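You operate a simulated robot arm through the tools that you are given. There is no shell and no other tool. Be economical: measure what you need, move in short steps, check, and stop when the job is done.

Carry out the task below with a simulated two-armed robot. There is one attempt and no reset: what you move stays moved.

## Task
Put the clear cup with the orange band in the inside of the dip tray. Pick up the blue handled brush with one hand, pass it to the other hand and put it on the top shelf of the tall rack. Close the middle drawer of the spares cabinet. Push the middle drawer of the tall steel cabinet shut. Fetch the green block and set it on the flat yellow pad. Put the clear cup with the blue band in the basin of the steel sink. Take the yellow pouch on the top of the box table and put it away on the top of the steel shelf over the belt. Any order will do. Set down upright: clear cup with the orange band, clear cup with the blue band.

Only the result counts: the job must be done as asked and must still hold three seconds after the hand-in. Knocking over, shifting, dropping, spilling or breaking anything else fails it.

## Robot
Two 7-joint arms with two-finger grippers on one trunk, on a base that drives. Base frame: it is fixed to the floor where the robot stands at the start and does not move with it; the origin is under the middle of the robot, x ahead of it, y to its left, z up; the surface under the hand at the start is at about z = 86. Units: cm, rad, N and s.
The left shoulder is at the start at [6, 17.9, 111.3], the right one opposite. With the tool pointing down near the work surface each hand reaches from about 28 to 66 cm from the robot's upright axis, wherever it stands, measured 20 degrees to its own side. Places, roughly: basin of the steel sink [-980, 90, 80]; blue handled brush (3x2x17 cm) [40, -10, 100]; clear cup with the blue band (7x7x9 cm) [-710, 190, 80]; clear cup with the orange band (7x7x9 cm) [50, -10, 90]; flat yellow pad (11x10x2 cm) [-750, 230, 90]; green block (10x6x6 cm) [-860, 230, 20]; inside of the dip tray (24x17 cm) [-158, 64, 88]; middle drawer of the spares cabinet [30, -270, 40]; middle drawer of the tall steel cabinet [-910, 210, 40]; top of the steel shelf over the belt [-470, 80, 80]; top shelf of the tall rack [-110, 240, 160]; yellow pouch [-775, 225, 75]. Payload 1.96 kg a hand.
The TCP of each hand is the grasp point between the finger pads, 2 cm short of the fingertips. In the tool frame z runs along the fingers and y along their closing line. The gripper opens to 7.2 cm. The gripper's body begins 3.8 cm behind the TCP.
Orientation is that of the tool frame in the base frame, as a unit quaternion [w, x, y, z]. With the fingers straight down and closing along the base's y, the tool's x points along the base's -x, its y along +y and its z along -z.

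## Interface
- The arms move only by the tool nudge_tool. It takes "left_rows", "right_rows" or both (then of equal length, played together; a hand with none holds still); each is a list of rows, each an object (a shift or turn left out is 0, a gripper value left out holds the last) with "translation": the shift along the tool's x, y, z in cm, a list of three; "rot": the turn, a rotation vector about the tool's x, y, z in rad, a list of three. In form: [{"translation": [dx, dy, dz], "rot": [ax, ay, az]}, ...]. A call has 1 to 20 rows; each row shifts and turns the commanded pose from where the row before left it, along the tool's axes as they then stand. "left_jaw" and "right_jaw" are, for a hand that has rows, the finger opening in cm, from 0 to 7.2, set as the call begins (left out, the last holds). A row lasts 0.2 s, in which the tool goes at most 5 cm and 0.15 rad; a call with a longer step from one row to the next is refused whole, and so is a gripper value outside its range. Where a pose cannot be reached the arm comes as near as it can. A force on the tool above 40 N (or 10 N above the force at the start of the call, whichever is more), or a blocked arm, ends the call early, and 0.2 s more pass. The fingers move at their own pace (about 15.3 cm/s each) and stop on an object; they squeeze with about 21 N. The grip force told is the motor's: it shows also when the fingers shut on nothing. Time passes only in rows, and 0.2 s behind the last, so rows that do not move let the fingers close. It gives the time, the measured TCP pose, the force on the tool (base axes), the opening and the grip force at its end, in the units of the frame above (readings bear some noise), with the torque about the TCP (base axes, N m) and any sound that the robot's microphone picked up.
- Cameras (640 x 400 px; columns grow to the right, rows downward): "scene" is now at [1.13, -1.85, 165.77]; the picture's right is [-0.25, -0.97, 0.00], its down [-0.78, 0.20, -0.59] and it looks along [0.57, -0.15, -0.81] (base axes); focal length 264 px, centre (320, 200). "left" rides on the left gripper at [7.1, -1.9, -8.2] in its tool frame; the picture's right is [0.26, 0.97, 0.00], its down [-0.67, 0.18, -0.72] and it looks along [-0.69, 0.19, 0.70] (tool axes); focal length 280 px, centre (320, 200). "right" rides on the right gripper at [7.1, 1.9, -8.2] in its tool frame; the picture's right is [-0.26, 0.96, 0.00], its down [-0.67, -0.18, -0.72] and it looks along [-0.69, -0.19, 0.70] (tool axes); focal length 280 px, centre (320, 200). There is no depth. A picture from a camera that has moved, and an enlarged one, comes with that camera's place and axes in the base frame and with its lens.
- get_image(camera): a new picture of that camera. It takes no simulated time.
- raise_lower(by): slides the trunk up (or, below 0, down) by that many cm; the arms and the scene camera ride with it, the base frame stays. It gives what a move gives, with no picture.
- roll_base(legs): drives the robot by 1 to 6 legs, each [ahead, left, turn to the left] in cm, cm and rad, along the robot's own axes; the way and the turn of a leg run together, so that a leg with both is an arc; at most 150 cm and 3.142 rad a leg. The arms and the cameras ride along, it lands a little off, and it stops where it bumps. It gives what a move gives.
- pan_tilt(pan, tilt): turns the head with the scene camera to pan (to the left, within 1.501 rad either way) and tilt (down, from -0.506 to 1.204), counted from straight ahead of the robot. It gives what a move gives.
- close_up(camera, box): a new picture of the part [left, top, right, bottom] of that camera's present view, enlarged. It takes no simulated time.
- finish_job(): hands the job in; it is judged then, once.

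Work in short steps. Places have to be worked out from the pictures, the camera data and where the tool is seen: move nearer, look again, correct. Check each grasp and each placing, and mend what went wrong. You have 196 turns and 172 pictures in all, those below and enlarged ones among them. Open the grippers and draw the arms clear of the work before you hand the job in, unless the task says otherwise; then end with one line.

The tools are called after "Emit:" by a JSON object that holds its "name" and its "arguments". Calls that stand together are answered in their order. nudge_tool: Moves the arms, as the interface text tells. Its arguments: {"type":"object","properties":{"left_rows":{"type":"array","items":{"type":"object","properties":{"translation":{"type":"array","items":{"type":"number"}},"rot":{"type":"array","items":{"type":"number"}}}}},"left_jaw":{"type":"number"},"right_rows":{"type":"array","items":{"type":"object","properties":{"translation":{"type":"array","items":{"type":"number"}},"rot":{"type":"array","items":{"type":"number"}}}}},"right_jaw":{"type":"number"}},"required":[]} The other tools are called the same way: raise_lower (by) slides the trunk up or down; roll_base (legs) drives the base; pan_tilt (pan, tilt) turns the head that bears the scene camera; get_image (camera) takes a picture; close_up (camera, box) takes an enlarged picture of a part of a camera's view; finish_job () hands the job in.

At the start:

```text
clock: 0.0
left_position: [39.25, 8.46, 113.96]
left_tcp_rot: [0.003, 0.0, 1.0, -0.001]
left_force: [1.0, 0.2, 0.3]
left_torque: [0.03, -0.02, 0.0]
left_width: 7.19
left_grip_force: 0.1
right_position: [38.68, -22.43, 110.84]
right_tcp_rot: [0.0, 0.0, 1.0, -0.001]
right_force: [-0.2, 0.3, 0.2]
right_torque: [0.01, 0.0, 0.0]
right_width: 7.2
right_grip_force: 0.1
trunk travel left (down, up): [-75.9, 23.1]
robot x, y, heading: [-0.08, 0.07, 0.0]
head pan, tilt: [-0.248, 0.937]
```

scene: 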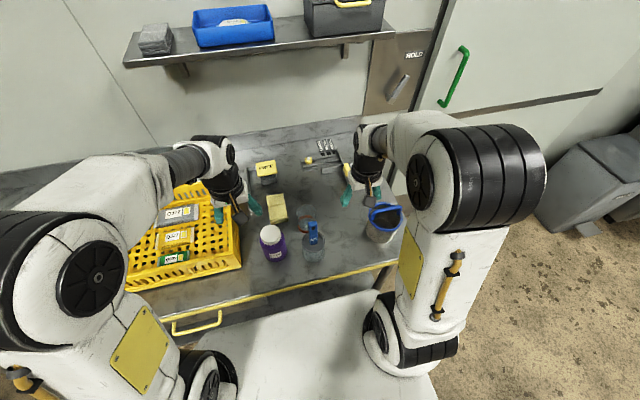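
right: 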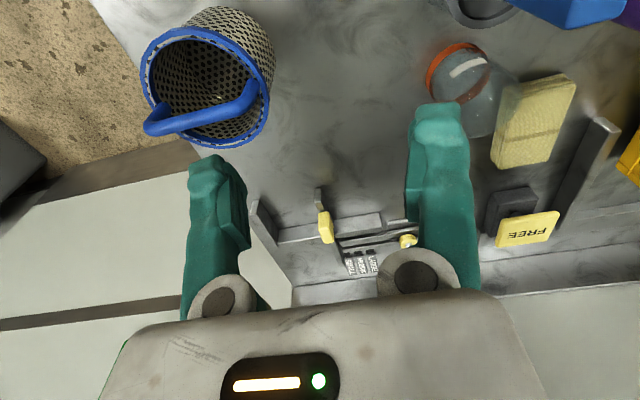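
left: 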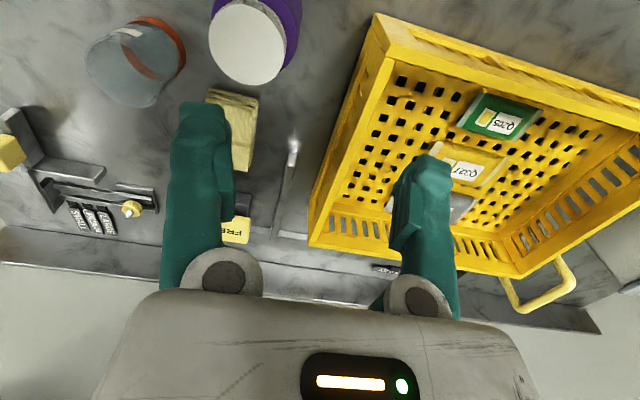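

I'll look closer at the bench in front of me to find the brush and the orange-banded cup.

Emit:
{"name": "close_up", "arguments": {"camera": "scene", "box": [220, 120, 420, 280]}}

Emit:
{"name": "close_up", "arguments": {"camera": "right", "box": [380, 0, 640, 180]}}

```text
2.50 times, centred on (320, 200) of scene
camera zoom: at [1.13, -1.85, 165.77], right [-0.25, -0.97, 0.0], down [-0.78, 0.2, -0.59], along [0.57, -0.15, -0.81], focal length 659 px, centre (320, 200)
```

zoom: 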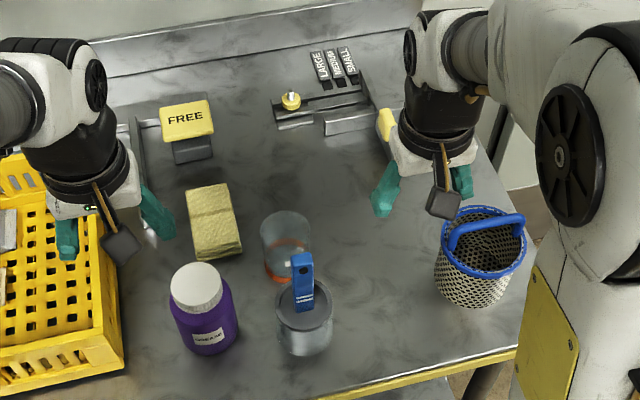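

```text
2.22 times, centred on (510, 90) of right
camera zoom: at [31.77, -20.38, 119.02], right [0.26, 0.96, 0.0], down [0.67, -0.18, 0.72], along [0.69, -0.19, -0.7], focal length 623 px, centre (-102, 444)
```

zoom: 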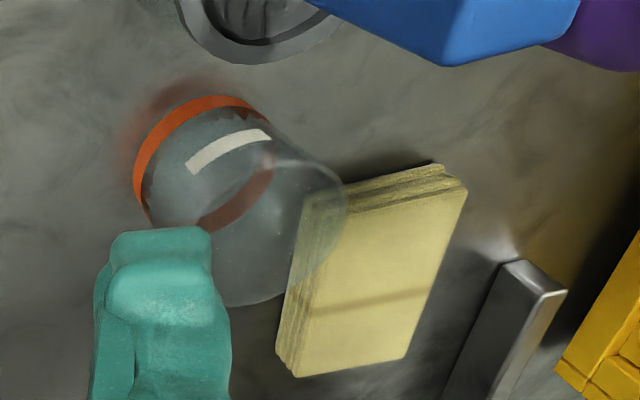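

The brush stands in a jar at about (37,-9), handle top around z=103. I'll draw both hands back and up so that both hand cameras see it for triangulation.

Emit:
{"name": "nudge_tool", "arguments": {"left_rows": [{"translation": [3, 0, -1.4]}, {"translation": [3, 0, -1.4]}, {"translation": [3, 0, -1.4]}], "right_rows": [{"translation": [3, 0.8, -2.4]}, {"translation": [3, 0.8, -2.4]}, {"translation": [3, 0.8, -2.4]}]}}

Emit:
{"name": "get_image", "arguments": {"camera": "right"}}

Emit:
{"name": "get_image", "arguments": {"camera": "left"}}

```text
clock: 0.8
left_position: [30.08, 8.68, 114.82]
left_tcp_rot: [0.005, 0.0, 1.0, -0.002]
left_force: [-0.4, -0.6, 0.8]
left_torque: [0.02, 0.01, 0.01]
left_width: 7.21
left_grip_force: 0.0
left hand out of reach, approached as far as the arm can: row 1, 2, 3
right_position: [29.39, -19.94, 114.1]
right_tcp_rot: [0.001, -0.001, 1.0, 0.0]
right_force: [-0.5, -0.3, 0.0]
right_torque: [0.0, -0.02, 0.0]
right_width: 7.17
right_grip_force: 0.0
right hand out of reach, approached as far as the arm can: row 2, 3
trunk travel left (down, up): [-75.9, 23.1]
robot x, y, heading: [-0.15, 0.04, -0.001]
head pan, tilt: [-0.248, 0.937]
```

```text
166 pictures are left
camera right: at [22.37, -17.99, 122.23], right [0.26, 0.96, 0.0], down [0.67, -0.18, 0.72], along [0.69, -0.19, -0.7], focal length 280 px, centre (320, 200)
```

right: 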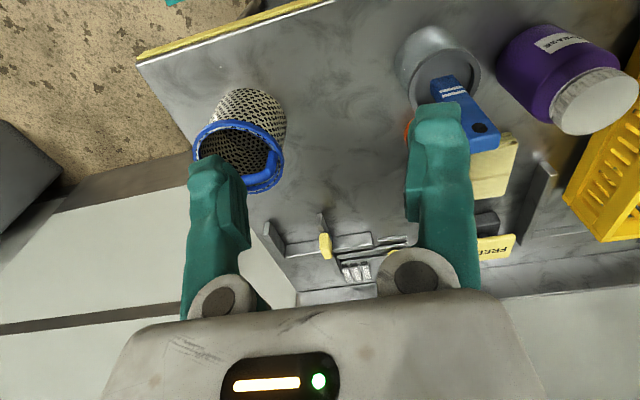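

```text
165 pictures are left
camera left: at [22.85, 6.93, 122.85], right [-0.26, 0.97, 0.0], down [0.67, 0.18, 0.72], along [0.7, 0.19, -0.69], focal length 280 px, centre (320, 200)
```

left: 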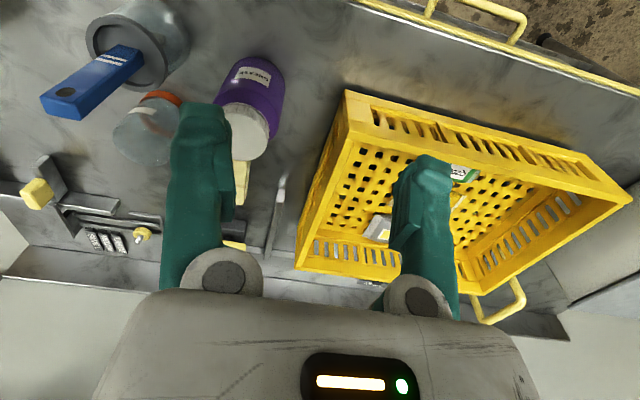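

Triangulated: handle hole at (37.0,-9.0,102.6), handle vertical, broad side across y. Right hand goes over it first.

Emit:
{"name": "nudge_tool", "arguments": {"right_rows": [{"translation": [-2.7, 3.65, 0]}, {"translation": [-2.7, 3.65, 0]}, {"translation": [-2.7, 3.65, 0]}]}}

Emit:
{"name": "get_image", "arguments": {"camera": "right"}}

Emit:
{"name": "get_image", "arguments": {"camera": "left"}}

```text
clock: 1.6
left_position: [30.22, 8.75, 114.75]
left_tcp_rot: [0.004, 0.0, 1.0, -0.002]
left_force: [0.5, 0.1, -0.2]
left_torque: [0.02, 0.0, -0.01]
left_width: 7.21
left_grip_force: 0.0
right_position: [37.62, -8.9, 113.87]
right_tcp_rot: [-0.001, 0.001, 1.0, -0.001]
right_force: [0.9, 0.1, 0.7]
right_torque: [0.02, 0.03, -0.01]
right_width: 7.2
right_grip_force: 0.0
trunk travel left (down, up): [-75.9, 23.1]
robot x, y, heading: [-0.08, 0.49, 0.001]
head pan, tilt: [-0.248, 0.937]
```

```text
164 pictures are left
camera right: at [30.74, -6.93, 122.04], right [0.26, 0.96, 0.0], down [0.68, -0.18, 0.71], along [0.69, -0.19, -0.7], focal length 280 px, centre (320, 200)
```

right: 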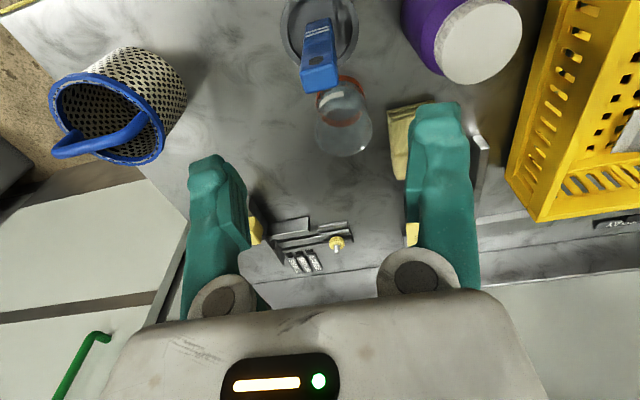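

```text
163 pictures are left
camera left: at [23.15, 6.95, 122.8], right [-0.26, 0.97, 0.0], down [0.67, 0.19, 0.72], along [0.69, 0.19, -0.69], focal length 280 px, centre (320, 200)
```

left: 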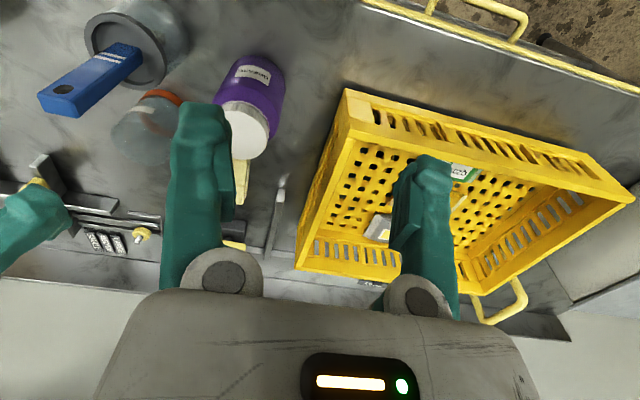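

Hand at (37.6,-8.9,113.9), handle at about (38.2,-9.1), top 103.8. Descending to z≈101 around the handle and closing.

Emit:
{"name": "nudge_tool", "arguments": {"right_rows": [{"translation": [-0.6, -0.2, 4.3]}, {"translation": [0, 0, 4.3]}, {"translation": [0, 0, 4.2]}, {}]}}

Emit:
{"name": "get_image", "arguments": {"camera": "left"}}

Emit:
{"name": "get_image", "arguments": {"camera": "right"}}

```text
clock: 2.6
left_position: [30.07, 8.73, 114.74]
left_tcp_rot: [0.003, 0.0, 1.0, -0.001]
left_force: [0.4, -0.6, 0.2]
left_torque: [-0.01, 0.0, 0.0]
left_width: 7.2
left_grip_force: 0.1
right_position: [38.15, -9.3, 101.0]
right_tcp_rot: [0.0, 0.0, 1.0, 0.0]
right_force: [-0.4, 0.0, 0.0]
right_torque: [-0.01, -0.01, 0.03]
right_width: 7.19
right_grip_force: 0.0
trunk travel left (down, up): [-75.9, 23.1]
robot x, y, heading: [0.07, -0.24, -0.005]
head pan, tilt: [-0.248, 0.937]
```

```text
162 pictures are left
camera left: at [23.0, 6.89, 122.84], right [-0.26, 0.97, 0.0], down [0.67, 0.18, 0.72], along [0.7, 0.19, -0.69], focal length 280 px, centre (320, 200)
```

left: 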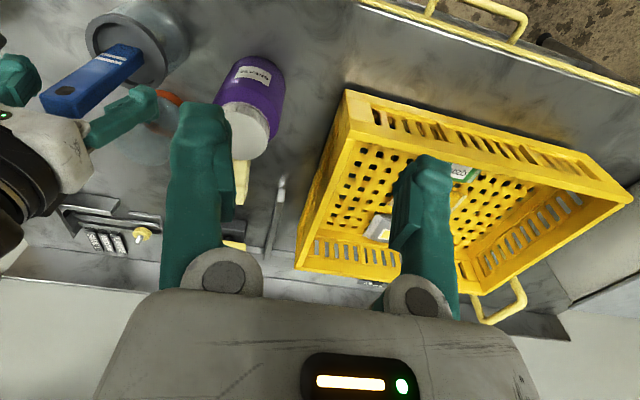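

```text
161 pictures are left
camera right: at [31.22, -7.28, 109.25], right [0.26, 0.97, 0.0], down [0.67, -0.18, 0.72], along [0.69, -0.19, -0.7], focal length 280 px, centre (320, 200)
```

right: 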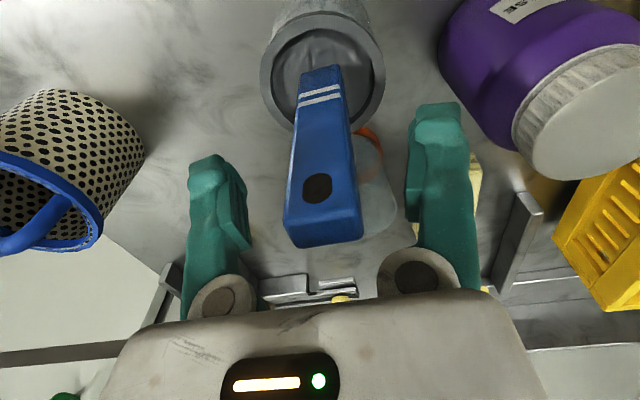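

The handle is centred between the fingers. Closing.

Emit:
{"name": "nudge_tool", "arguments": {"right_rows": [{}, {}, {}], "right_jaw": 0}}

Emit:
{"name": "nudge_tool", "arguments": {"right_rows": [{"translation": [0, 0, -2.5]}, {"translation": [0, 0, -2.5]}, {}]}}

Emit:
{"name": "get_image", "arguments": {"camera": "left"}}

```text
clock: 3.4
left_position: [30.22, 8.69, 114.76]
left_tcp_rot: [0.003, -0.001, 1.0, -0.001]
left_force: [-0.1, 0.3, -0.3]
left_torque: [-0.02, 0.0, 0.0]
left_width: 7.21
left_grip_force: 0.2
right_position: [38.17, -9.22, 101.08]
right_tcp_rot: [0.0, 0.0, 1.0, 0.0]
right_force: [-0.6, 0.8, 0.5]
right_torque: [-0.02, 0.01, 0.0]
right_width: 2.29
right_grip_force: 21.1
trunk travel left (down, up): [-75.9, 23.1]
robot x, y, heading: [-0.09, 0.3, 0.001]
head pan, tilt: [-0.248, 0.937]
```

```text
clock: 4.2
left_position: [30.26, 8.7, 114.77]
left_tcp_rot: [0.003, 0.0, 1.0, 0.0]
left_force: [0.2, -1.3, 0.5]
left_torque: [0.0, 0.0, -0.01]
left_width: 7.2
left_grip_force: 0.1
right_position: [38.19, -9.23, 106.21]
right_tcp_rot: [0.0, 0.0, 1.0, 0.0]
right_force: [0.2, -0.4, -0.6]
right_torque: [0.0, 0.01, -0.02]
right_width: 2.29
right_grip_force: 21.0
trunk travel left (down, up): [-75.9, 23.1]
robot x, y, heading: [-0.14, -0.04, 0.0]
head pan, tilt: [-0.248, 0.937]
```

```text
160 pictures are left
camera left: at [23.07, 6.89, 122.82], right [-0.26, 0.97, 0.0], down [0.67, 0.18, 0.72], along [0.7, 0.19, -0.69], focal length 280 px, centre (320, 200)
```

left: 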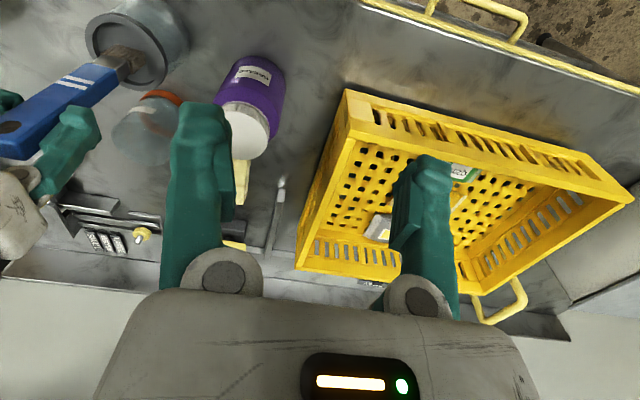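

The brush lifts free and the jar stayed. Raise the trunk 12 cm to get clearance for the hand-over.

Emit:
{"name": "raise_lower", "arguments": {"by": 12}}

Emit:
{"name": "nudge_tool", "arguments": {"right_rows": [{"translation": [0, 0, -3]}, {"translation": [0, 0, -3]}, {"translation": [-4, 2, 0]}, {"translation": [-4, 2, 0]}, {"translation": [-4, 2, 0]}, {}]}}

Emit:
{"name": "nudge_tool", "arguments": {"left_rows": [{"translation": [-3, 1, 2], "rot": [0, -0.143, 0]}, {"translation": [-3, 1, 2], "rot": [0, -0.143, 0]}, {"translation": [-3, 1, 2], "rot": [0, -0.143, 0]}, {"translation": [-1.5, 0, 0], "rot": [0, -0.143, 0]}, {"rot": [0, -0.143, 0]}, {"rot": [0, -0.143, 0]}, {"rot": [0, -0.143, 0]}, {"rot": [0, -0.143, 0]}, {"rot": [0, -0.143, 0]}, {"rot": [0, -0.143, 0]}, {"rot": [0, -0.143, 0]}, {}]}}

Emit:
{"name": "get_image", "arguments": {"camera": "scene"}}

```text
clock: 5.7
left_position: [30.1, 8.73, 126.8]
left_tcp_rot: [0.003, 0.0, 1.0, -0.001]
left_force: [-1.3, 0.4, 0.5]
left_torque: [0.0, 0.05, 0.02]
left_width: 7.21
left_grip_force: 0.1
right_position: [38.2, -9.23, 118.25]
right_tcp_rot: [-0.001, 0.0, 1.0, 0.0]
right_force: [0.3, 0.6, -1.0]
right_torque: [0.01, 0.0, -0.05]
right_width: 2.26
right_grip_force: 20.6
trunk travel left (down, up): [-87.9, 11.1]
robot x, y, heading: [0.01, 0.07, -0.002]
head pan, tilt: [-0.248, 0.937]
```

```text
clock: 7.1
left_position: [30.3, 8.69, 126.8]
left_tcp_rot: [0.003, 0.0, 1.0, -0.002]
left_force: [0.3, -0.8, 0.2]
left_torque: [0.01, -0.02, 0.0]
left_width: 7.19
left_grip_force: 0.1
right_position: [43.28, -6.83, 124.22]
right_tcp_rot: [-0.001, 0.001, 1.0, -0.001]
right_force: [-0.2, -0.5, -1.3]
right_torque: [0.01, -0.03, -0.01]
right_width: 2.26
right_grip_force: 20.9
right hand out of reach, approached as far as the arm can: row 4, 5
trunk travel left (down, up): [-87.9, 11.1]
robot x, y, heading: [-0.11, -0.1, 0.001]
head pan, tilt: [-0.248, 0.937]
```

```text
clock: 9.7
left_position: [46.84, 9.59, 133.69]
left_tcp_rot: [0.681, 0.003, 0.732, 0.006]
left_force: [0.0, -1.0, -0.2]
left_torque: [0.02, -0.01, 0.02]
left_width: 7.21
left_grip_force: 0.0
left hand out of reach, approached as far as the arm can: row 6, 7, 8, 9, 10, 11
right_position: [43.18, -6.96, 124.17]
right_tcp_rot: [0.0, 0.0, 1.0, 0.0]
right_force: [-0.1, -0.3, 0.6]
right_torque: [-0.02, 0.0, 0.03]
right_width: 2.25
right_grip_force: 20.7
trunk travel left (down, up): [-87.9, 11.1]
robot x, y, heading: [0.15, 0.19, -0.002]
head pan, tilt: [-0.248, 0.937]
```

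```text
159 pictures are left
camera scene: at [1.14, -2.05, 177.76], right [-0.25, -0.97, 0.0], down [-0.78, 0.2, -0.59], along [0.57, -0.14, -0.81], focal length 264 px, centre (320, 200)
```

scene: 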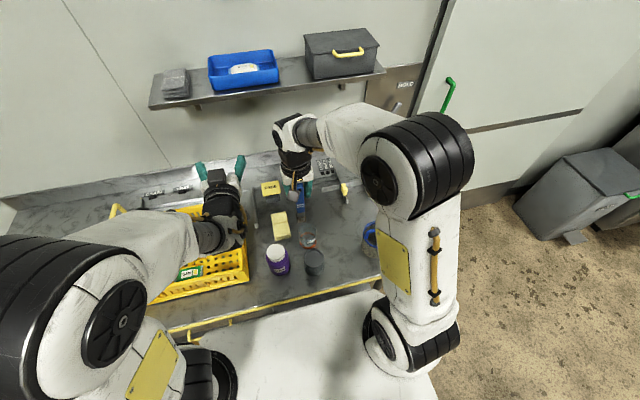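

Right hand is reach-limited at this height, so raise the trunk the rest and bring the right hand lower and further forward relative to the shoulder.

Emit:
{"name": "raise_lower", "arguments": {"by": 11}}

Emit:
{"name": "nudge_tool", "arguments": {"right_rows": [{"translation": [0, 0, 4]}, {"translation": [0, 0, 4]}, {"translation": [-4, 1, 1]}, {"translation": [-4, 1, 0]}, {"translation": [-4, 1, 0]}, {}]}}

Emit:
{"name": "nudge_tool", "arguments": {"left_rows": [{"translation": [4, 0, 0]}, {"translation": [4, 0, 0]}, {"translation": [4, 0, 0]}, {"translation": [4, 0, 0]}, {"translation": [4, 0, 0]}, {"translation": [4, 0, 0], "rot": [0, 0.07, 0]}, {}]}}

Emit:
{"name": "get_image", "arguments": {"camera": "left"}}

Emit:
{"name": "get_image", "arguments": {"camera": "scene"}}

```text
clock: 11.1
left_position: [46.85, 9.82, 144.69]
left_tcp_rot: [0.681, 0.003, 0.732, 0.005]
left_force: [0.3, 0.4, -0.4]
left_torque: [0.01, 0.01, 0.02]
left_width: 7.2
left_grip_force: 0.1
right_position: [43.13, -6.74, 135.28]
right_tcp_rot: [0.0, 0.0, 1.0, -0.001]
right_force: [0.9, 0.2, -1.5]
right_torque: [0.0, -0.01, 0.02]
right_width: 2.29
right_grip_force: 20.7
trunk travel left (down, up): [-98.9, 0.1]
robot x, y, heading: [-0.11, 0.03, 0.006]
head pan, tilt: [-0.248, 0.937]
```

```text
clock: 12.5
left_position: [46.87, 9.56, 144.77]
left_tcp_rot: [0.681, 0.003, 0.732, 0.006]
left_force: [0.3, 0.3, -1.1]
left_torque: [0.02, 0.0, 0.0]
left_width: 7.2
left_grip_force: 0.1
right_position: [53.16, -4.29, 126.21]
right_tcp_rot: [0.0, 0.0, 1.0, 0.0]
right_force: [0.0, -0.2, -0.4]
right_torque: [-0.03, -0.02, 0.0]
right_width: 2.27
right_grip_force: 21.2
right hand out of reach, approached as far as the arm can: row 5
trunk travel left (down, up): [-98.9, 0.1]
robot x, y, heading: [0.08, 0.09, -0.0]
head pan, tilt: [-0.248, 0.937]
```

```text
clock: 14.1
left_position: [46.78, 9.62, 141.63]
left_tcp_rot: [0.653, 0.004, 0.757, 0.005]
left_force: [0.4, 0.3, -0.6]
left_torque: [-0.02, 0.02, 0.02]
left_width: 7.2
left_grip_force: 0.0
left hand out of reach, approached as far as the arm can: row 1, 2, 3, 4, 5, 6
right_position: [53.28, -4.25, 126.25]
right_tcp_rot: [0.0, -0.001, 1.0, -0.001]
right_force: [0.8, -0.5, -0.4]
right_torque: [-0.04, -0.01, 0.04]
right_width: 2.29
right_grip_force: 21.0
trunk travel left (down, up): [-98.9, 0.1]
robot x, y, heading: [0.15, -0.06, -0.004]
head pan, tilt: [-0.248, 0.937]
```

```text
158 pictures are left
camera left: at [37.71, 7.85, 135.76], right [-0.04, 0.97, -0.25], down [-0.61, 0.17, 0.77], along [0.79, 0.18, 0.58], focal length 280 px, centre (320, 200)
```

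left: 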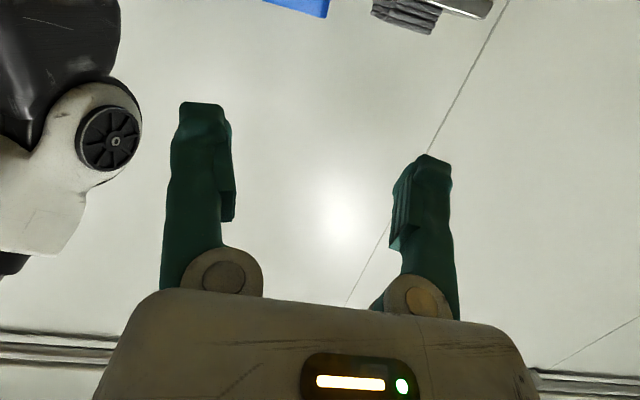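

```text
157 pictures are left
camera scene: at [1.17, -1.84, 188.77], right [-0.25, -0.97, 0.0], down [-0.78, 0.2, -0.59], along [0.57, -0.15, -0.81], focal length 264 px, centre (320, 200)
```

scene: 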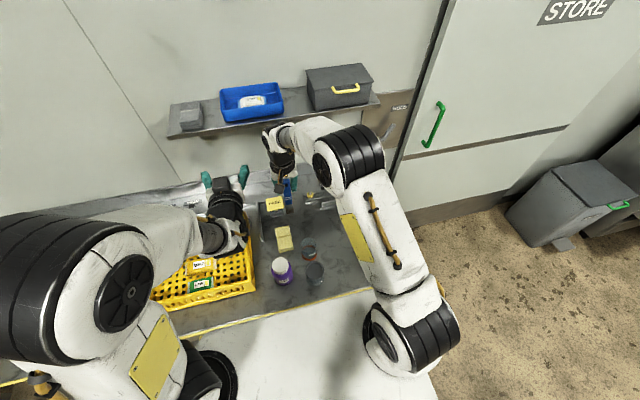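

The left hand cannot point forward so close; I'll instead turn it to point to the right (-y), approaching the brush from the side.

Emit:
{"name": "nudge_tool", "arguments": {"left_rows": [{"rot": [0.15, 0, 0]}, {"rot": [0.15, 0, 0]}, {"rot": [0.15, 0, 0]}, {"rot": [0.15, 0, 0]}, {"rot": [0.15, 0, 0]}, {"rot": [0.15, 0, 0]}, {"rot": [0.15, 0, 0]}, {"rot": [0.15, 0, 0]}, {"rot": [0.15, 0, 0]}, {"rot": [0.15, 0, 0]}, {}]}}

Emit:
{"name": "get_image", "arguments": {"camera": "scene"}}

```text
clock: 16.5
left_position: [39.31, -7.91, 145.09]
left_tcp_rot: [0.491, 0.43, 0.575, -0.494]
left_force: [-1.2, 0.0, -0.5]
left_torque: [-0.04, -0.01, -0.02]
left_width: 7.19
left_grip_force: 0.0
left hand out of reach, approached as far as the arm can: row 1, 2, 3, 4, 5
right_position: [53.25, -4.36, 126.07]
right_tcp_rot: [0.0, 0.0, 1.0, 0.0]
right_force: [-0.1, 0.3, 0.1]
right_torque: [0.01, -0.01, 0.03]
right_width: 2.25
right_grip_force: 21.0
trunk travel left (down, up): [-98.9, 0.1]
robot x, y, heading: [-0.53, 0.22, -0.003]
head pan, tilt: [-0.248, 0.937]
```

```text
156 pictures are left
camera scene: at [1.11, -1.89, 188.77], right [-0.25, -0.97, 0.0], down [-0.78, 0.2, -0.59], along [0.57, -0.14, -0.81], focal length 264 px, centre (320, 200)
```

scene: 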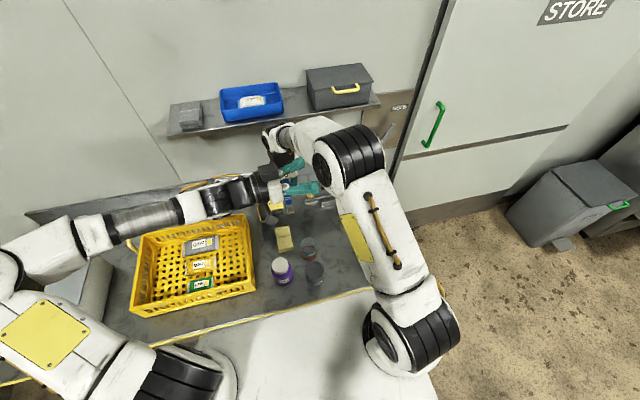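

Left hand now points right, but drifted to (39,-8,145). Back it out to the left, then forward and down to a standoff beside the lower handle.

Emit:
{"name": "nudge_tool", "arguments": {"left_rows": [{"translation": [0, 0, -4.75]}, {"translation": [0, 0, -4.75]}, {"translation": [0, 0, -4.75]}, {"translation": [3.2, 2.8, 0]}, {"translation": [3.2, 2.8, 0]}, {"translation": [3.2, 2.8, 0]}, {"translation": [3.2, 2.8, 0]}, {"translation": [3.2, 2.8, 0]}, {"translation": [3.2, 2.8, 0]}, {"translation": [3.2, 2.8, 0]}, {}]}}

Emit:
{"name": "get_image", "arguments": {"camera": "left"}}

Emit:
{"name": "get_image", "arguments": {"camera": "right"}}

```text
clock: 18.9
left_position: [53.3, 9.1, 120.53]
left_tcp_rot: [0.491, 0.43, 0.575, -0.493]
left_force: [-1.0, -0.4, 0.0]
left_torque: [0.03, 0.01, 0.01]
left_width: 7.2
left_grip_force: 0.0
right_position: [53.24, -4.42, 126.13]
right_tcp_rot: [0.0, 0.0, 1.0, -0.002]
right_force: [-0.1, -0.3, 0.0]
right_torque: [0.0, -0.02, 0.0]
right_width: 2.27
right_grip_force: 21.2
trunk travel left (down, up): [-98.9, 0.1]
robot x, y, heading: [0.06, 0.01, -0.002]
head pan, tilt: [-0.248, 0.937]
```

```text
155 pictures are left
camera left: at [49.14, 17.08, 114.0], right [0.91, 0.14, -0.4], down [0.18, 0.73, 0.66], along [0.38, -0.67, 0.63], focal length 280 px, centre (320, 200)
```

left: 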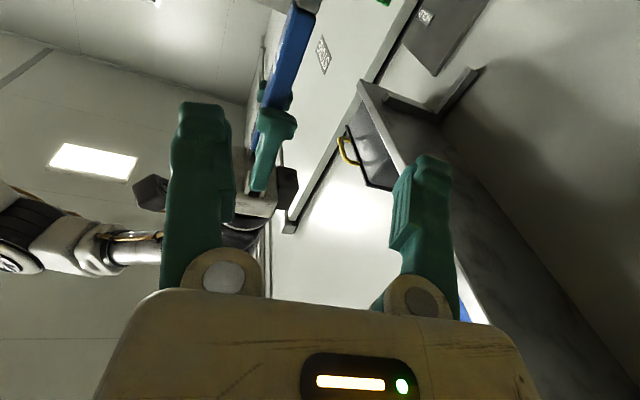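

```text
154 pictures are left
camera right: at [46.32, -2.3, 134.33], right [0.26, 0.96, 0.0], down [0.67, -0.18, 0.72], along [0.69, -0.19, -0.7], focal length 280 px, centre (320, 200)
```

right: 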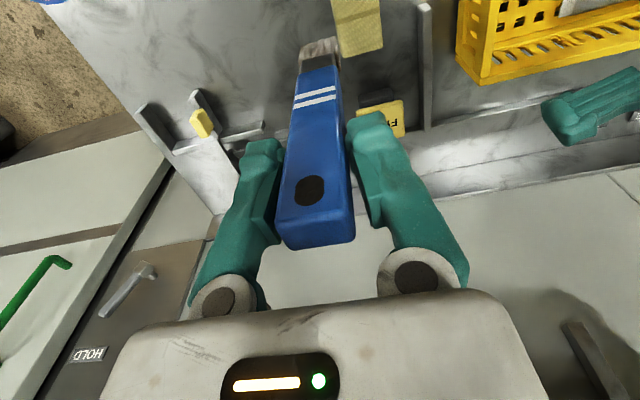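

Alignment is good. Advance 13.5 cm to the brush.

Emit:
{"name": "nudge_tool", "arguments": {"left_rows": [{"translation": [0, -0.6, 4.3]}, {"translation": [0, -0.6, 4.3]}, {"translation": [0, -0.6, 4.4]}, {}]}}

Emit:
{"name": "get_image", "arguments": {"camera": "left"}}

Emit:
{"name": "get_image", "arguments": {"camera": "right"}}

```text
clock: 19.9
left_position: [53.28, -3.86, 120.41]
left_tcp_rot: [0.49, 0.431, 0.574, -0.495]
left_force: [0.4, -0.1, -0.6]
left_torque: [0.02, -0.05, 0.05]
left_width: 7.2
left_grip_force: 0.2
right_position: [53.44, -4.22, 126.17]
right_tcp_rot: [-0.001, 0.0, 1.0, -0.001]
right_force: [-0.1, 0.7, -0.8]
right_torque: [-0.01, -0.02, -0.02]
right_width: 2.28
right_grip_force: 20.8
trunk travel left (down, up): [-98.9, 0.1]
robot x, y, heading: [-0.36, -0.04, 0.003]
head pan, tilt: [-0.248, 0.937]
```

```text
153 pictures are left
camera left: at [49.27, 4.05, 113.84], right [0.91, 0.14, -0.4], down [0.18, 0.73, 0.66], along [0.38, -0.67, 0.63], focal length 280 px, centre (320, 200)
```

left: 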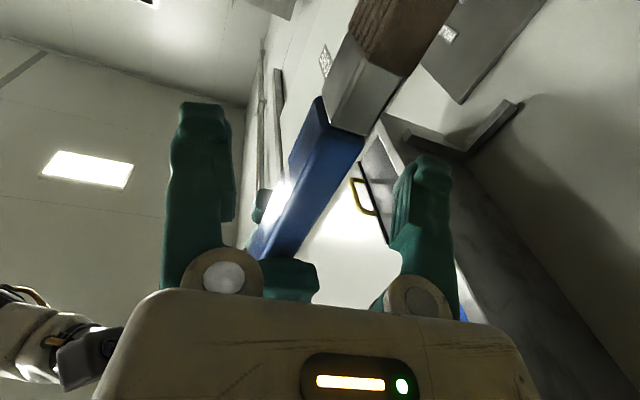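

```text
152 pictures are left
camera right: at [46.38, -2.26, 134.3], right [0.26, 0.97, 0.0], down [0.67, -0.18, 0.72], along [0.69, -0.19, -0.7], focal length 280 px, centre (320, 200)
```

right: 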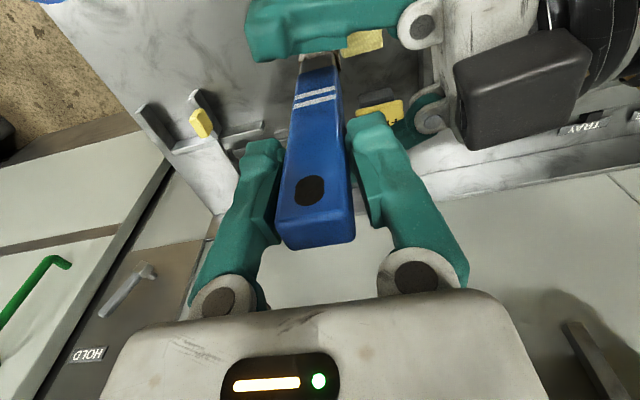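

The brush is between the left fingers. Close left; then release right and withdraw upward.

Emit:
{"name": "nudge_tool", "arguments": {"left_rows": [{}, {}, {}, {}], "left_jaw": 0}}

Emit:
{"name": "get_image", "arguments": {"camera": "right"}}

```text
clock: 20.9
left_position: [53.27, -4.02, 120.43]
left_tcp_rot: [0.49, 0.431, 0.574, -0.495]
left_force: [-16.3, -14.7, -2.2]
left_torque: [0.65, -0.45, -0.09]
left_width: 1.54
left_grip_force: 21.3
right_position: [53.38, -4.24, 126.3]
right_tcp_rot: [0.0, 0.001, 1.0, 0.0]
right_force: [16.6, 14.1, 2.4]
right_torque: [0.29, -0.48, 0.0]
right_width: 2.29
right_grip_force: 21.0
trunk travel left (down, up): [-98.9, 0.1]
robot x, y, heading: [0.05, -0.22, 0.003]
head pan, tilt: [-0.248, 0.937]
```

```text
151 pictures are left
camera right: at [46.37, -2.24, 134.37], right [0.26, 0.97, 0.0], down [0.67, -0.18, 0.72], along [0.69, -0.19, -0.7], focal length 280 px, centre (320, 200)
```

right: 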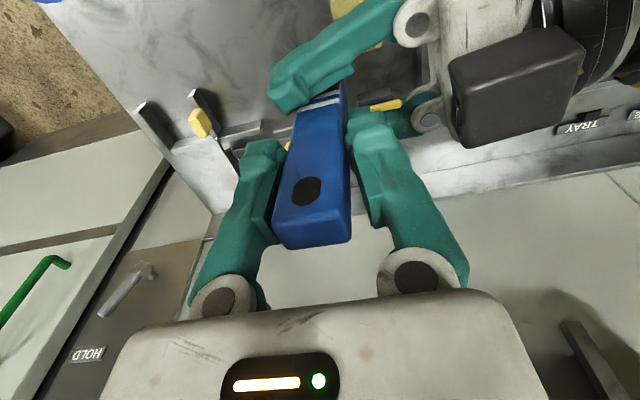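

Left holds the brush (1.54 cm opening, 21 N). Open the right and draw it up and away.

Emit:
{"name": "nudge_tool", "arguments": {"right_rows": [{}, {}, {}], "right_jaw": 7.2}}

Emit:
{"name": "nudge_tool", "arguments": {"right_rows": [{"translation": [0, 0, -2]}, {"translation": [0, 0, -2]}, {"translation": [0, 0, -2]}, {"translation": [0, -4, -1]}, {"translation": [0, -4, 0]}, {"translation": [0, -4, 0]}]}}

Emit:
{"name": "get_image", "arguments": {"camera": "scene"}}

```text
clock: 21.7
left_position: [53.33, -3.87, 120.4]
left_tcp_rot: [0.491, 0.429, 0.575, -0.494]
left_force: [0.7, 0.3, -0.5]
left_torque: [0.02, 0.03, -0.01]
left_width: 1.14
left_grip_force: 21.3
right_position: [53.35, -4.36, 126.14]
right_tcp_rot: [0.0, 0.0, 1.0, 0.0]
right_force: [-0.7, 0.9, -0.3]
right_torque: [-0.01, -0.03, -0.03]
right_width: 7.19
right_grip_force: 0.0
trunk travel left (down, up): [-98.9, 0.1]
robot x, y, heading: [0.06, -0.06, 0.002]
head pan, tilt: [-0.248, 0.937]
```

```text
clock: 23.1
left_position: [53.45, -4.11, 120.48]
left_tcp_rot: [0.49, 0.43, 0.575, -0.494]
left_force: [-0.1, -0.2, -0.5]
left_torque: [0.03, 0.01, 0.01]
left_width: 0.93
left_grip_force: 21.1
right_position: [53.2, -16.32, 128.16]
right_tcp_rot: [0.0, 0.0, 1.0, 0.001]
right_force: [-0.6, 0.1, 0.1]
right_torque: [0.01, 0.03, 0.03]
right_width: 7.2
right_grip_force: 0.1
right hand out of reach, approached as far as the arm can: row 1, 2, 3
trunk travel left (down, up): [-98.9, 0.1]
robot x, y, heading: [0.03, 0.23, 0.005]
head pan, tilt: [-0.248, 0.937]
```

```text
150 pictures are left
camera scene: at [1.2, -1.98, 188.76], right [-0.25, -0.97, 0.0], down [-0.78, 0.2, -0.59], along [0.57, -0.14, -0.81], focal length 264 px, centre (320, 200)
```

scene: 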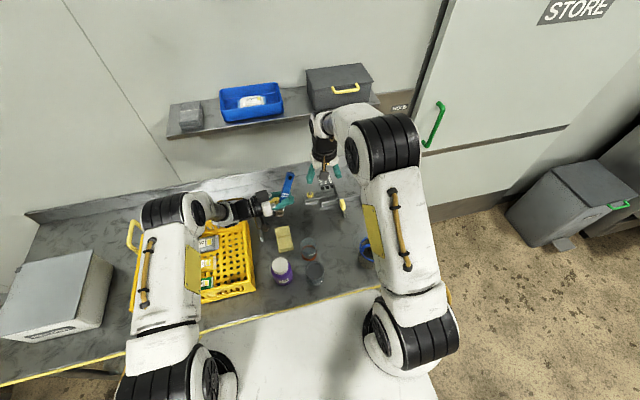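

The left opening shrank to 0.93, so the brush may be tilting; I check it.

Emit:
{"name": "get_image", "arguments": {"camera": "left"}}

Emit:
{"name": "close_up", "arguments": {"camera": "scene", "box": [240, 150, 360, 225]}}

```text
149 pictures are left
camera left: at [49.28, 3.99, 113.86], right [0.91, 0.14, -0.4], down [0.18, 0.73, 0.66], along [0.38, -0.67, 0.63], focal length 280 px, centre (320, 200)
```

left: 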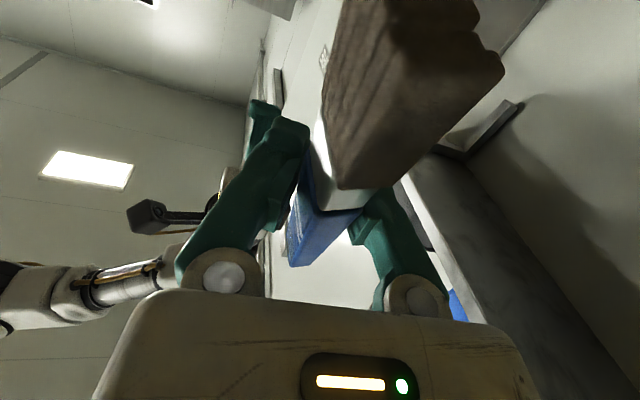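

```text
5.33 times, centred on (300, 188) of scene
camera zoom: at [1.2, -1.98, 188.76], right [-0.25, -0.97, 0.0], down [-0.78, 0.2, -0.59], along [0.57, -0.14, -0.81], focal length 1407 px, centre (427, 267)
```

zoom: 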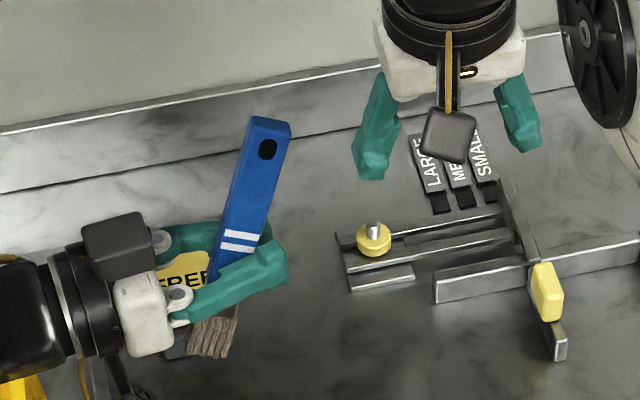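

The brush pivoted but is still gripped near the end of its handle. Move the left hand up and out to the left gently, then re-check the grip width.

Emit:
{"name": "nudge_tool", "arguments": {"left_rows": [{"translation": [-1.3, -0.6, -2.4]}, {"translation": [-1.3, -0.6, -2.4]}, {"translation": [-1.3, -0.6, -2.4]}, {"translation": [-1.3, -0.6, -2.4]}, {"translation": [-1.3, -0.6, -2.4]}, {"translation": [-1.3, -0.6, -2.4]}, {"translation": [-1.3, -0.6, -2.4]}, {}]}}

Emit:
{"name": "get_image", "arguments": {"camera": "left"}}

Emit:
{"name": "close_up", "arguments": {"camera": "scene", "box": [220, 210, 360, 300]}}

```text
clock: 24.9
left_position: [48.08, 12.01, 130.47]
left_tcp_rot: [0.491, 0.43, 0.575, -0.494]
left_force: [-0.2, -1.2, -0.5]
left_torque: [-0.02, 0.01, 0.02]
left_width: 0.9
left_grip_force: 21.1
right_position: [53.21, -16.17, 128.17]
right_tcp_rot: [0.0, 0.001, 1.0, 0.0]
right_force: [0.7, 0.1, 0.2]
right_torque: [0.03, 0.0, -0.03]
right_width: 7.2
right_grip_force: 0.1
trunk travel left (down, up): [-98.9, 0.1]
robot x, y, heading: [0.15, 0.36, -0.0]
head pan, tilt: [-0.248, 0.937]
```

```text
147 pictures are left
camera left: at [44.07, 19.96, 124.01], right [0.91, 0.14, -0.4], down [0.18, 0.73, 0.66], along [0.38, -0.67, 0.63], focal length 280 px, centre (320, 200)
```

left: 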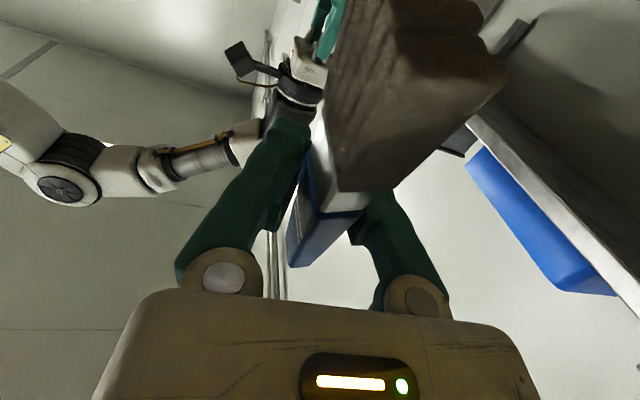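

```text
4.44 times, centred on (290, 255) of scene
camera zoom: at [1.17, -1.88, 188.77], right [-0.25, -0.97, 0.0], down [-0.78, 0.2, -0.59], along [0.57, -0.14, -0.81], focal length 1172 px, centre (453, -44)
```

zoom: 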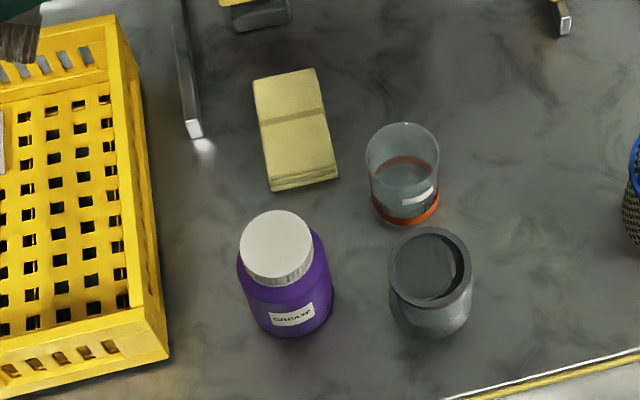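

Grip is stable at 0.9. The cup stands at about (47,-8.4), rim z≈95.5, diameter about 6.6 — I'll pinch its right wall at the rim. Lower the trunk 15 and bring the right hand over.

Emit:
{"name": "raise_lower", "arguments": {"by": -15}}

Emit:
{"name": "nudge_tool", "arguments": {"right_rows": [{"translation": [3.1, 2.25, 3]}, {"translation": [3.1, 2.25, 3]}, {"translation": [0, 0, 4]}, {}], "right_jaw": 4.5}}

Emit:
{"name": "get_image", "arguments": {"camera": "right"}}

Emit:
{"name": "get_image", "arguments": {"camera": "scene"}}

```text
clock: 26.7
left_position: [48.17, 11.94, 115.52]
left_tcp_rot: [0.491, 0.43, 0.575, -0.494]
left_force: [-1.1, -0.3, -0.3]
left_torque: [-0.01, -0.02, -0.01]
left_width: 0.82
left_grip_force: 21.0
right_position: [53.26, -16.21, 113.11]
right_tcp_rot: [0.0, 0.001, 1.0, 0.0]
right_force: [0.3, 0.8, 0.0]
right_torque: [0.01, 0.0, -0.03]
right_width: 7.22
right_grip_force: 0.0
trunk travel left (down, up): [-83.9, 15.1]
robot x, y, heading: [-0.07, -0.28, 0.001]
head pan, tilt: [-0.248, 0.937]
```

```text
clock: 27.7
left_position: [48.18, 12.02, 115.59]
left_tcp_rot: [0.491, 0.431, 0.574, -0.494]
left_force: [-0.6, -0.1, -0.8]
left_torque: [0.0, 0.01, 0.0]
left_width: 0.86
left_grip_force: 21.0
right_position: [46.95, -11.65, 103.24]
right_tcp_rot: [0.0, 0.0, 1.0, -0.001]
right_force: [0.3, -0.2, -0.1]
right_torque: [0.01, 0.01, 0.0]
right_width: 4.51
right_grip_force: 0.0
trunk travel left (down, up): [-83.9, 15.1]
robot x, y, heading: [-0.01, 0.24, 0.0]
head pan, tilt: [-0.248, 0.937]
```

```text
145 pictures are left
camera right: at [39.94, -9.64, 111.3], right [0.26, 0.96, 0.0], down [0.67, -0.18, 0.72], along [0.69, -0.19, -0.7], focal length 280 px, centre (320, 200)
```

right: 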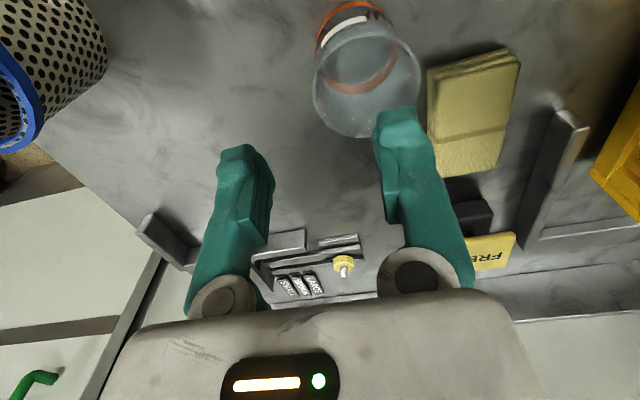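

```text
144 pictures are left
camera scene: at [1.06, -1.81, 173.77], right [-0.25, -0.97, 0.0], down [-0.78, 0.2, -0.59], along [0.57, -0.15, -0.81], focal length 264 px, centre (320, 200)
```

scene: 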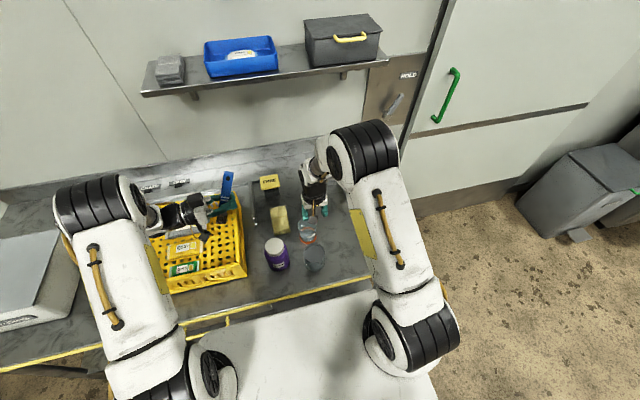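

Cup rim centre ≈(47.3,-9.0), right wall at y≈-12. Descend straddling that wall.

Emit:
{"name": "nudge_tool", "arguments": {"right_rows": [{"translation": [-0.35, -0.35, 2.9]}, {"translation": [0, 0, 2.9]}, {"translation": [0, 0, 2.9]}, {}]}}

Emit:
{"name": "get_image", "arguments": {"camera": "right"}}

```text
clock: 28.7
left_position: [48.15, 12.04, 115.59]
left_tcp_rot: [0.491, 0.43, 0.575, -0.494]
left_force: [0.6, -0.1, -1.1]
left_torque: [-0.03, 0.02, -0.05]
left_width: 0.82
left_grip_force: 20.9
right_position: [47.17, -12.11, 94.37]
right_tcp_rot: [0.0, 0.0, 1.0, 0.001]
right_force: [-0.6, 0.1, -0.9]
right_torque: [0.01, -0.03, 0.01]
right_width: 4.48
right_grip_force: 0.1
trunk travel left (down, up): [-83.9, 15.1]
robot x, y, heading: [-0.07, 0.1, -0.003]
head pan, tilt: [-0.248, 0.937]
```

```text
143 pictures are left
camera right: at [40.32, -10.14, 102.51], right [0.26, 0.96, 0.0], down [0.67, -0.18, 0.72], along [0.69, -0.19, -0.7], focal length 280 px, centre (320, 200)
```

right: 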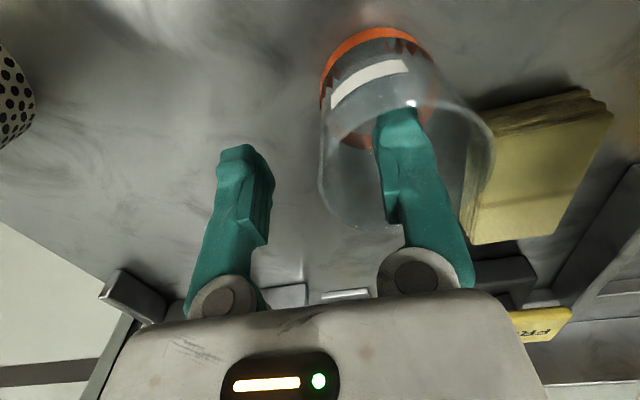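

The left finger is inside the cup. Close and lift a little.

Emit:
{"name": "nudge_tool", "arguments": {"right_rows": [{}, {}, {}], "right_jaw": 0}}

Emit:
{"name": "nudge_tool", "arguments": {"right_rows": [{"translation": [0, 0, -3]}, {"translation": [0, 0, -3]}, {"translation": [0, 0, -3]}, {}]}}

Emit:
{"name": "get_image", "arguments": {"camera": "right"}}

```text
clock: 29.5
left_position: [48.17, 12.01, 115.53]
left_tcp_rot: [0.492, 0.43, 0.574, -0.493]
left_force: [-1.2, 0.2, 0.0]
left_torque: [-0.03, 0.02, 0.01]
left_width: 0.82
left_grip_force: 21.2
right_position: [47.28, -12.19, 94.43]
right_tcp_rot: [-0.001, 0.0, 1.0, -0.001]
right_force: [0.1, -0.4, -0.6]
right_torque: [0.0, 0.05, -0.01]
right_width: 0.6
right_grip_force: 21.4
trunk travel left (down, up): [-83.9, 15.1]
robot x, y, heading: [0.0, -0.16, -0.001]
head pan, tilt: [-0.248, 0.937]
```

```text
clock: 30.5
left_position: [48.17, 11.95, 115.48]
left_tcp_rot: [0.492, 0.43, 0.575, -0.493]
left_force: [0.5, 0.5, -0.6]
left_torque: [0.02, 0.0, -0.02]
left_width: 0.8
left_grip_force: 20.7
right_position: [47.35, -11.98, 103.56]
right_tcp_rot: [0.0, 0.0, 1.0, -0.002]
right_force: [0.0, 0.7, -0.4]
right_torque: [-0.03, 0.0, 0.0]
right_width: 0.02
right_grip_force: 20.7
trunk travel left (down, up): [-83.9, 15.1]
robot x, y, heading: [0.09, -0.05, 0.003]
head pan, tilt: [-0.248, 0.937]
```

```text
142 pictures are left
camera right: at [40.38, -10.0, 111.62], right [0.26, 0.97, 0.0], down [0.67, -0.18, 0.72], along [0.69, -0.19, -0.7], focal length 280 px, centre (320, 200)
```

right: 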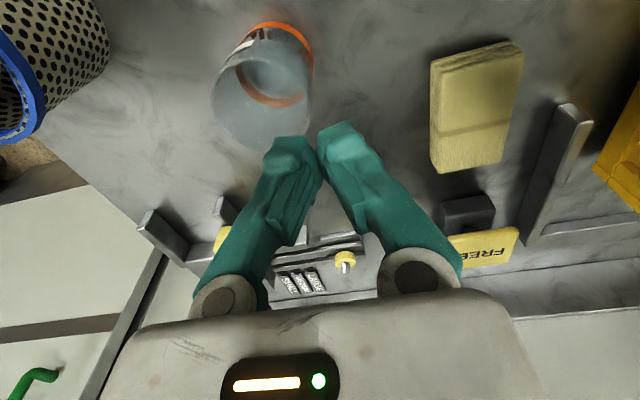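

The pinch slipped off and the cup was pushed ~6 cm right, still upright. I'll grasp it across the full diameter instead; first measure precisely. Open and raise slightly.

Emit:
{"name": "nudge_tool", "arguments": {"right_rows": [{"translation": [3, -2.5, -2]}, {"translation": [3, 0, -1]}, {}], "right_jaw": 7.2}}

Emit:
{"name": "close_up", "arguments": {"camera": "scene", "box": [260, 200, 380, 275]}}

Emit:
{"name": "get_image", "arguments": {"camera": "right"}}

```text
clock: 31.3
left_position: [48.22, 12.01, 115.49]
left_tcp_rot: [0.49, 0.43, 0.574, -0.495]
left_force: [0.9, 0.3, -0.6]
left_torque: [-0.03, 0.04, -0.01]
left_width: 0.81
left_grip_force: 21.1
right_position: [41.35, -14.34, 106.51]
right_tcp_rot: [0.0, -0.002, 1.0, -0.001]
right_force: [0.2, 0.0, 0.2]
right_torque: [-0.01, -0.01, 0.06]
right_width: 7.21
right_grip_force: 0.0
trunk travel left (down, up): [-83.9, 15.1]
robot x, y, heading: [-0.04, 0.07, -0.006]
head pan, tilt: [-0.248, 0.937]
```

```text
5.33 times, centred on (320, 238) of scene
camera zoom: at [1.3, -1.82, 173.76], right [-0.25, -0.97, 0.0], down [-0.78, 0.2, -0.59], along [0.57, -0.15, -0.81], focal length 1407 px, centre (320, 0)
```

zoom: 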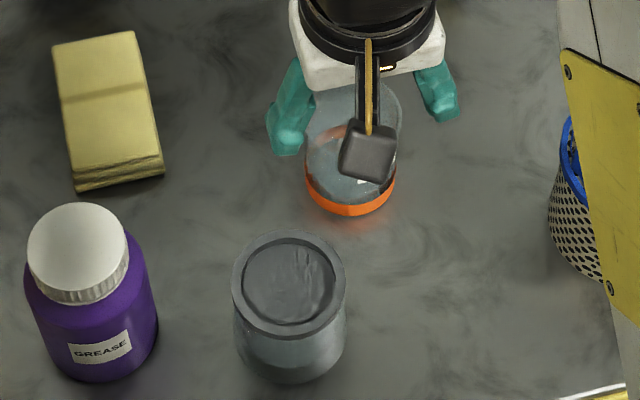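

```text
140 pictures are left
camera right: at [34.44, -12.44, 114.57], right [0.26, 0.97, 0.0], down [0.68, -0.18, 0.71], along [0.69, -0.19, -0.7], focal length 280 px, centre (320, 200)
```

right: 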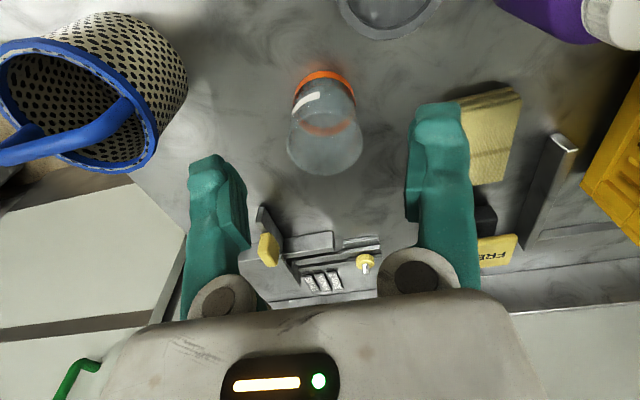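

Cup is ~6.2 cm wide, centre ≈(46.6,-15.5). Align above it with tips just over the rim, then check.

Emit:
{"name": "nudge_tool", "arguments": {"right_rows": [{"translation": [-2.6, -0.6, 2.5]}, {"translation": [-2.65, -0.55, 2.5]}, {"translation": [0, 0, 2.3]}, {}]}}

Emit:
{"name": "get_image", "arguments": {"camera": "right"}}

```text
clock: 32.3
left_position: [48.13, 12.01, 115.52]
left_tcp_rot: [0.491, 0.431, 0.574, -0.494]
left_force: [0.2, -0.4, -0.2]
left_torque: [0.0, 0.0, 0.0]
left_width: 0.81
left_grip_force: 21.2
right_position: [46.53, -15.7, 99.09]
right_tcp_rot: [0.0, 0.0, 1.0, -0.001]
right_force: [-0.4, 0.1, 0.1]
right_torque: [0.0, -0.02, 0.02]
right_width: 7.2
right_grip_force: 0.0
trunk travel left (down, up): [-83.9, 15.1]
robot x, y, heading: [0.12, -0.39, -0.002]
head pan, tilt: [-0.248, 0.937]
```

```text
139 pictures are left
camera right: at [39.56, -13.72, 107.19], right [0.26, 0.97, 0.0], down [0.67, -0.18, 0.72], along [0.69, -0.19, -0.7], focal length 280 px, centre (320, 200)
```

right: 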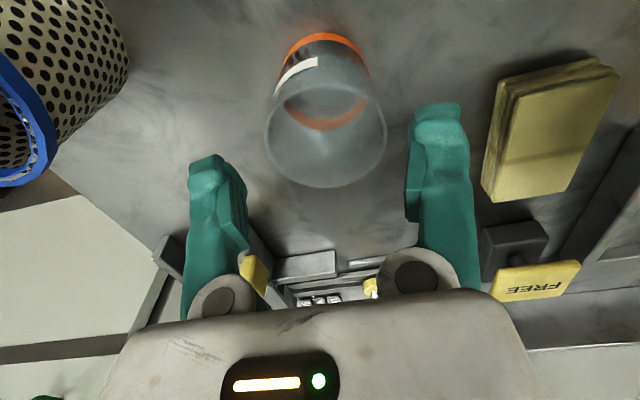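

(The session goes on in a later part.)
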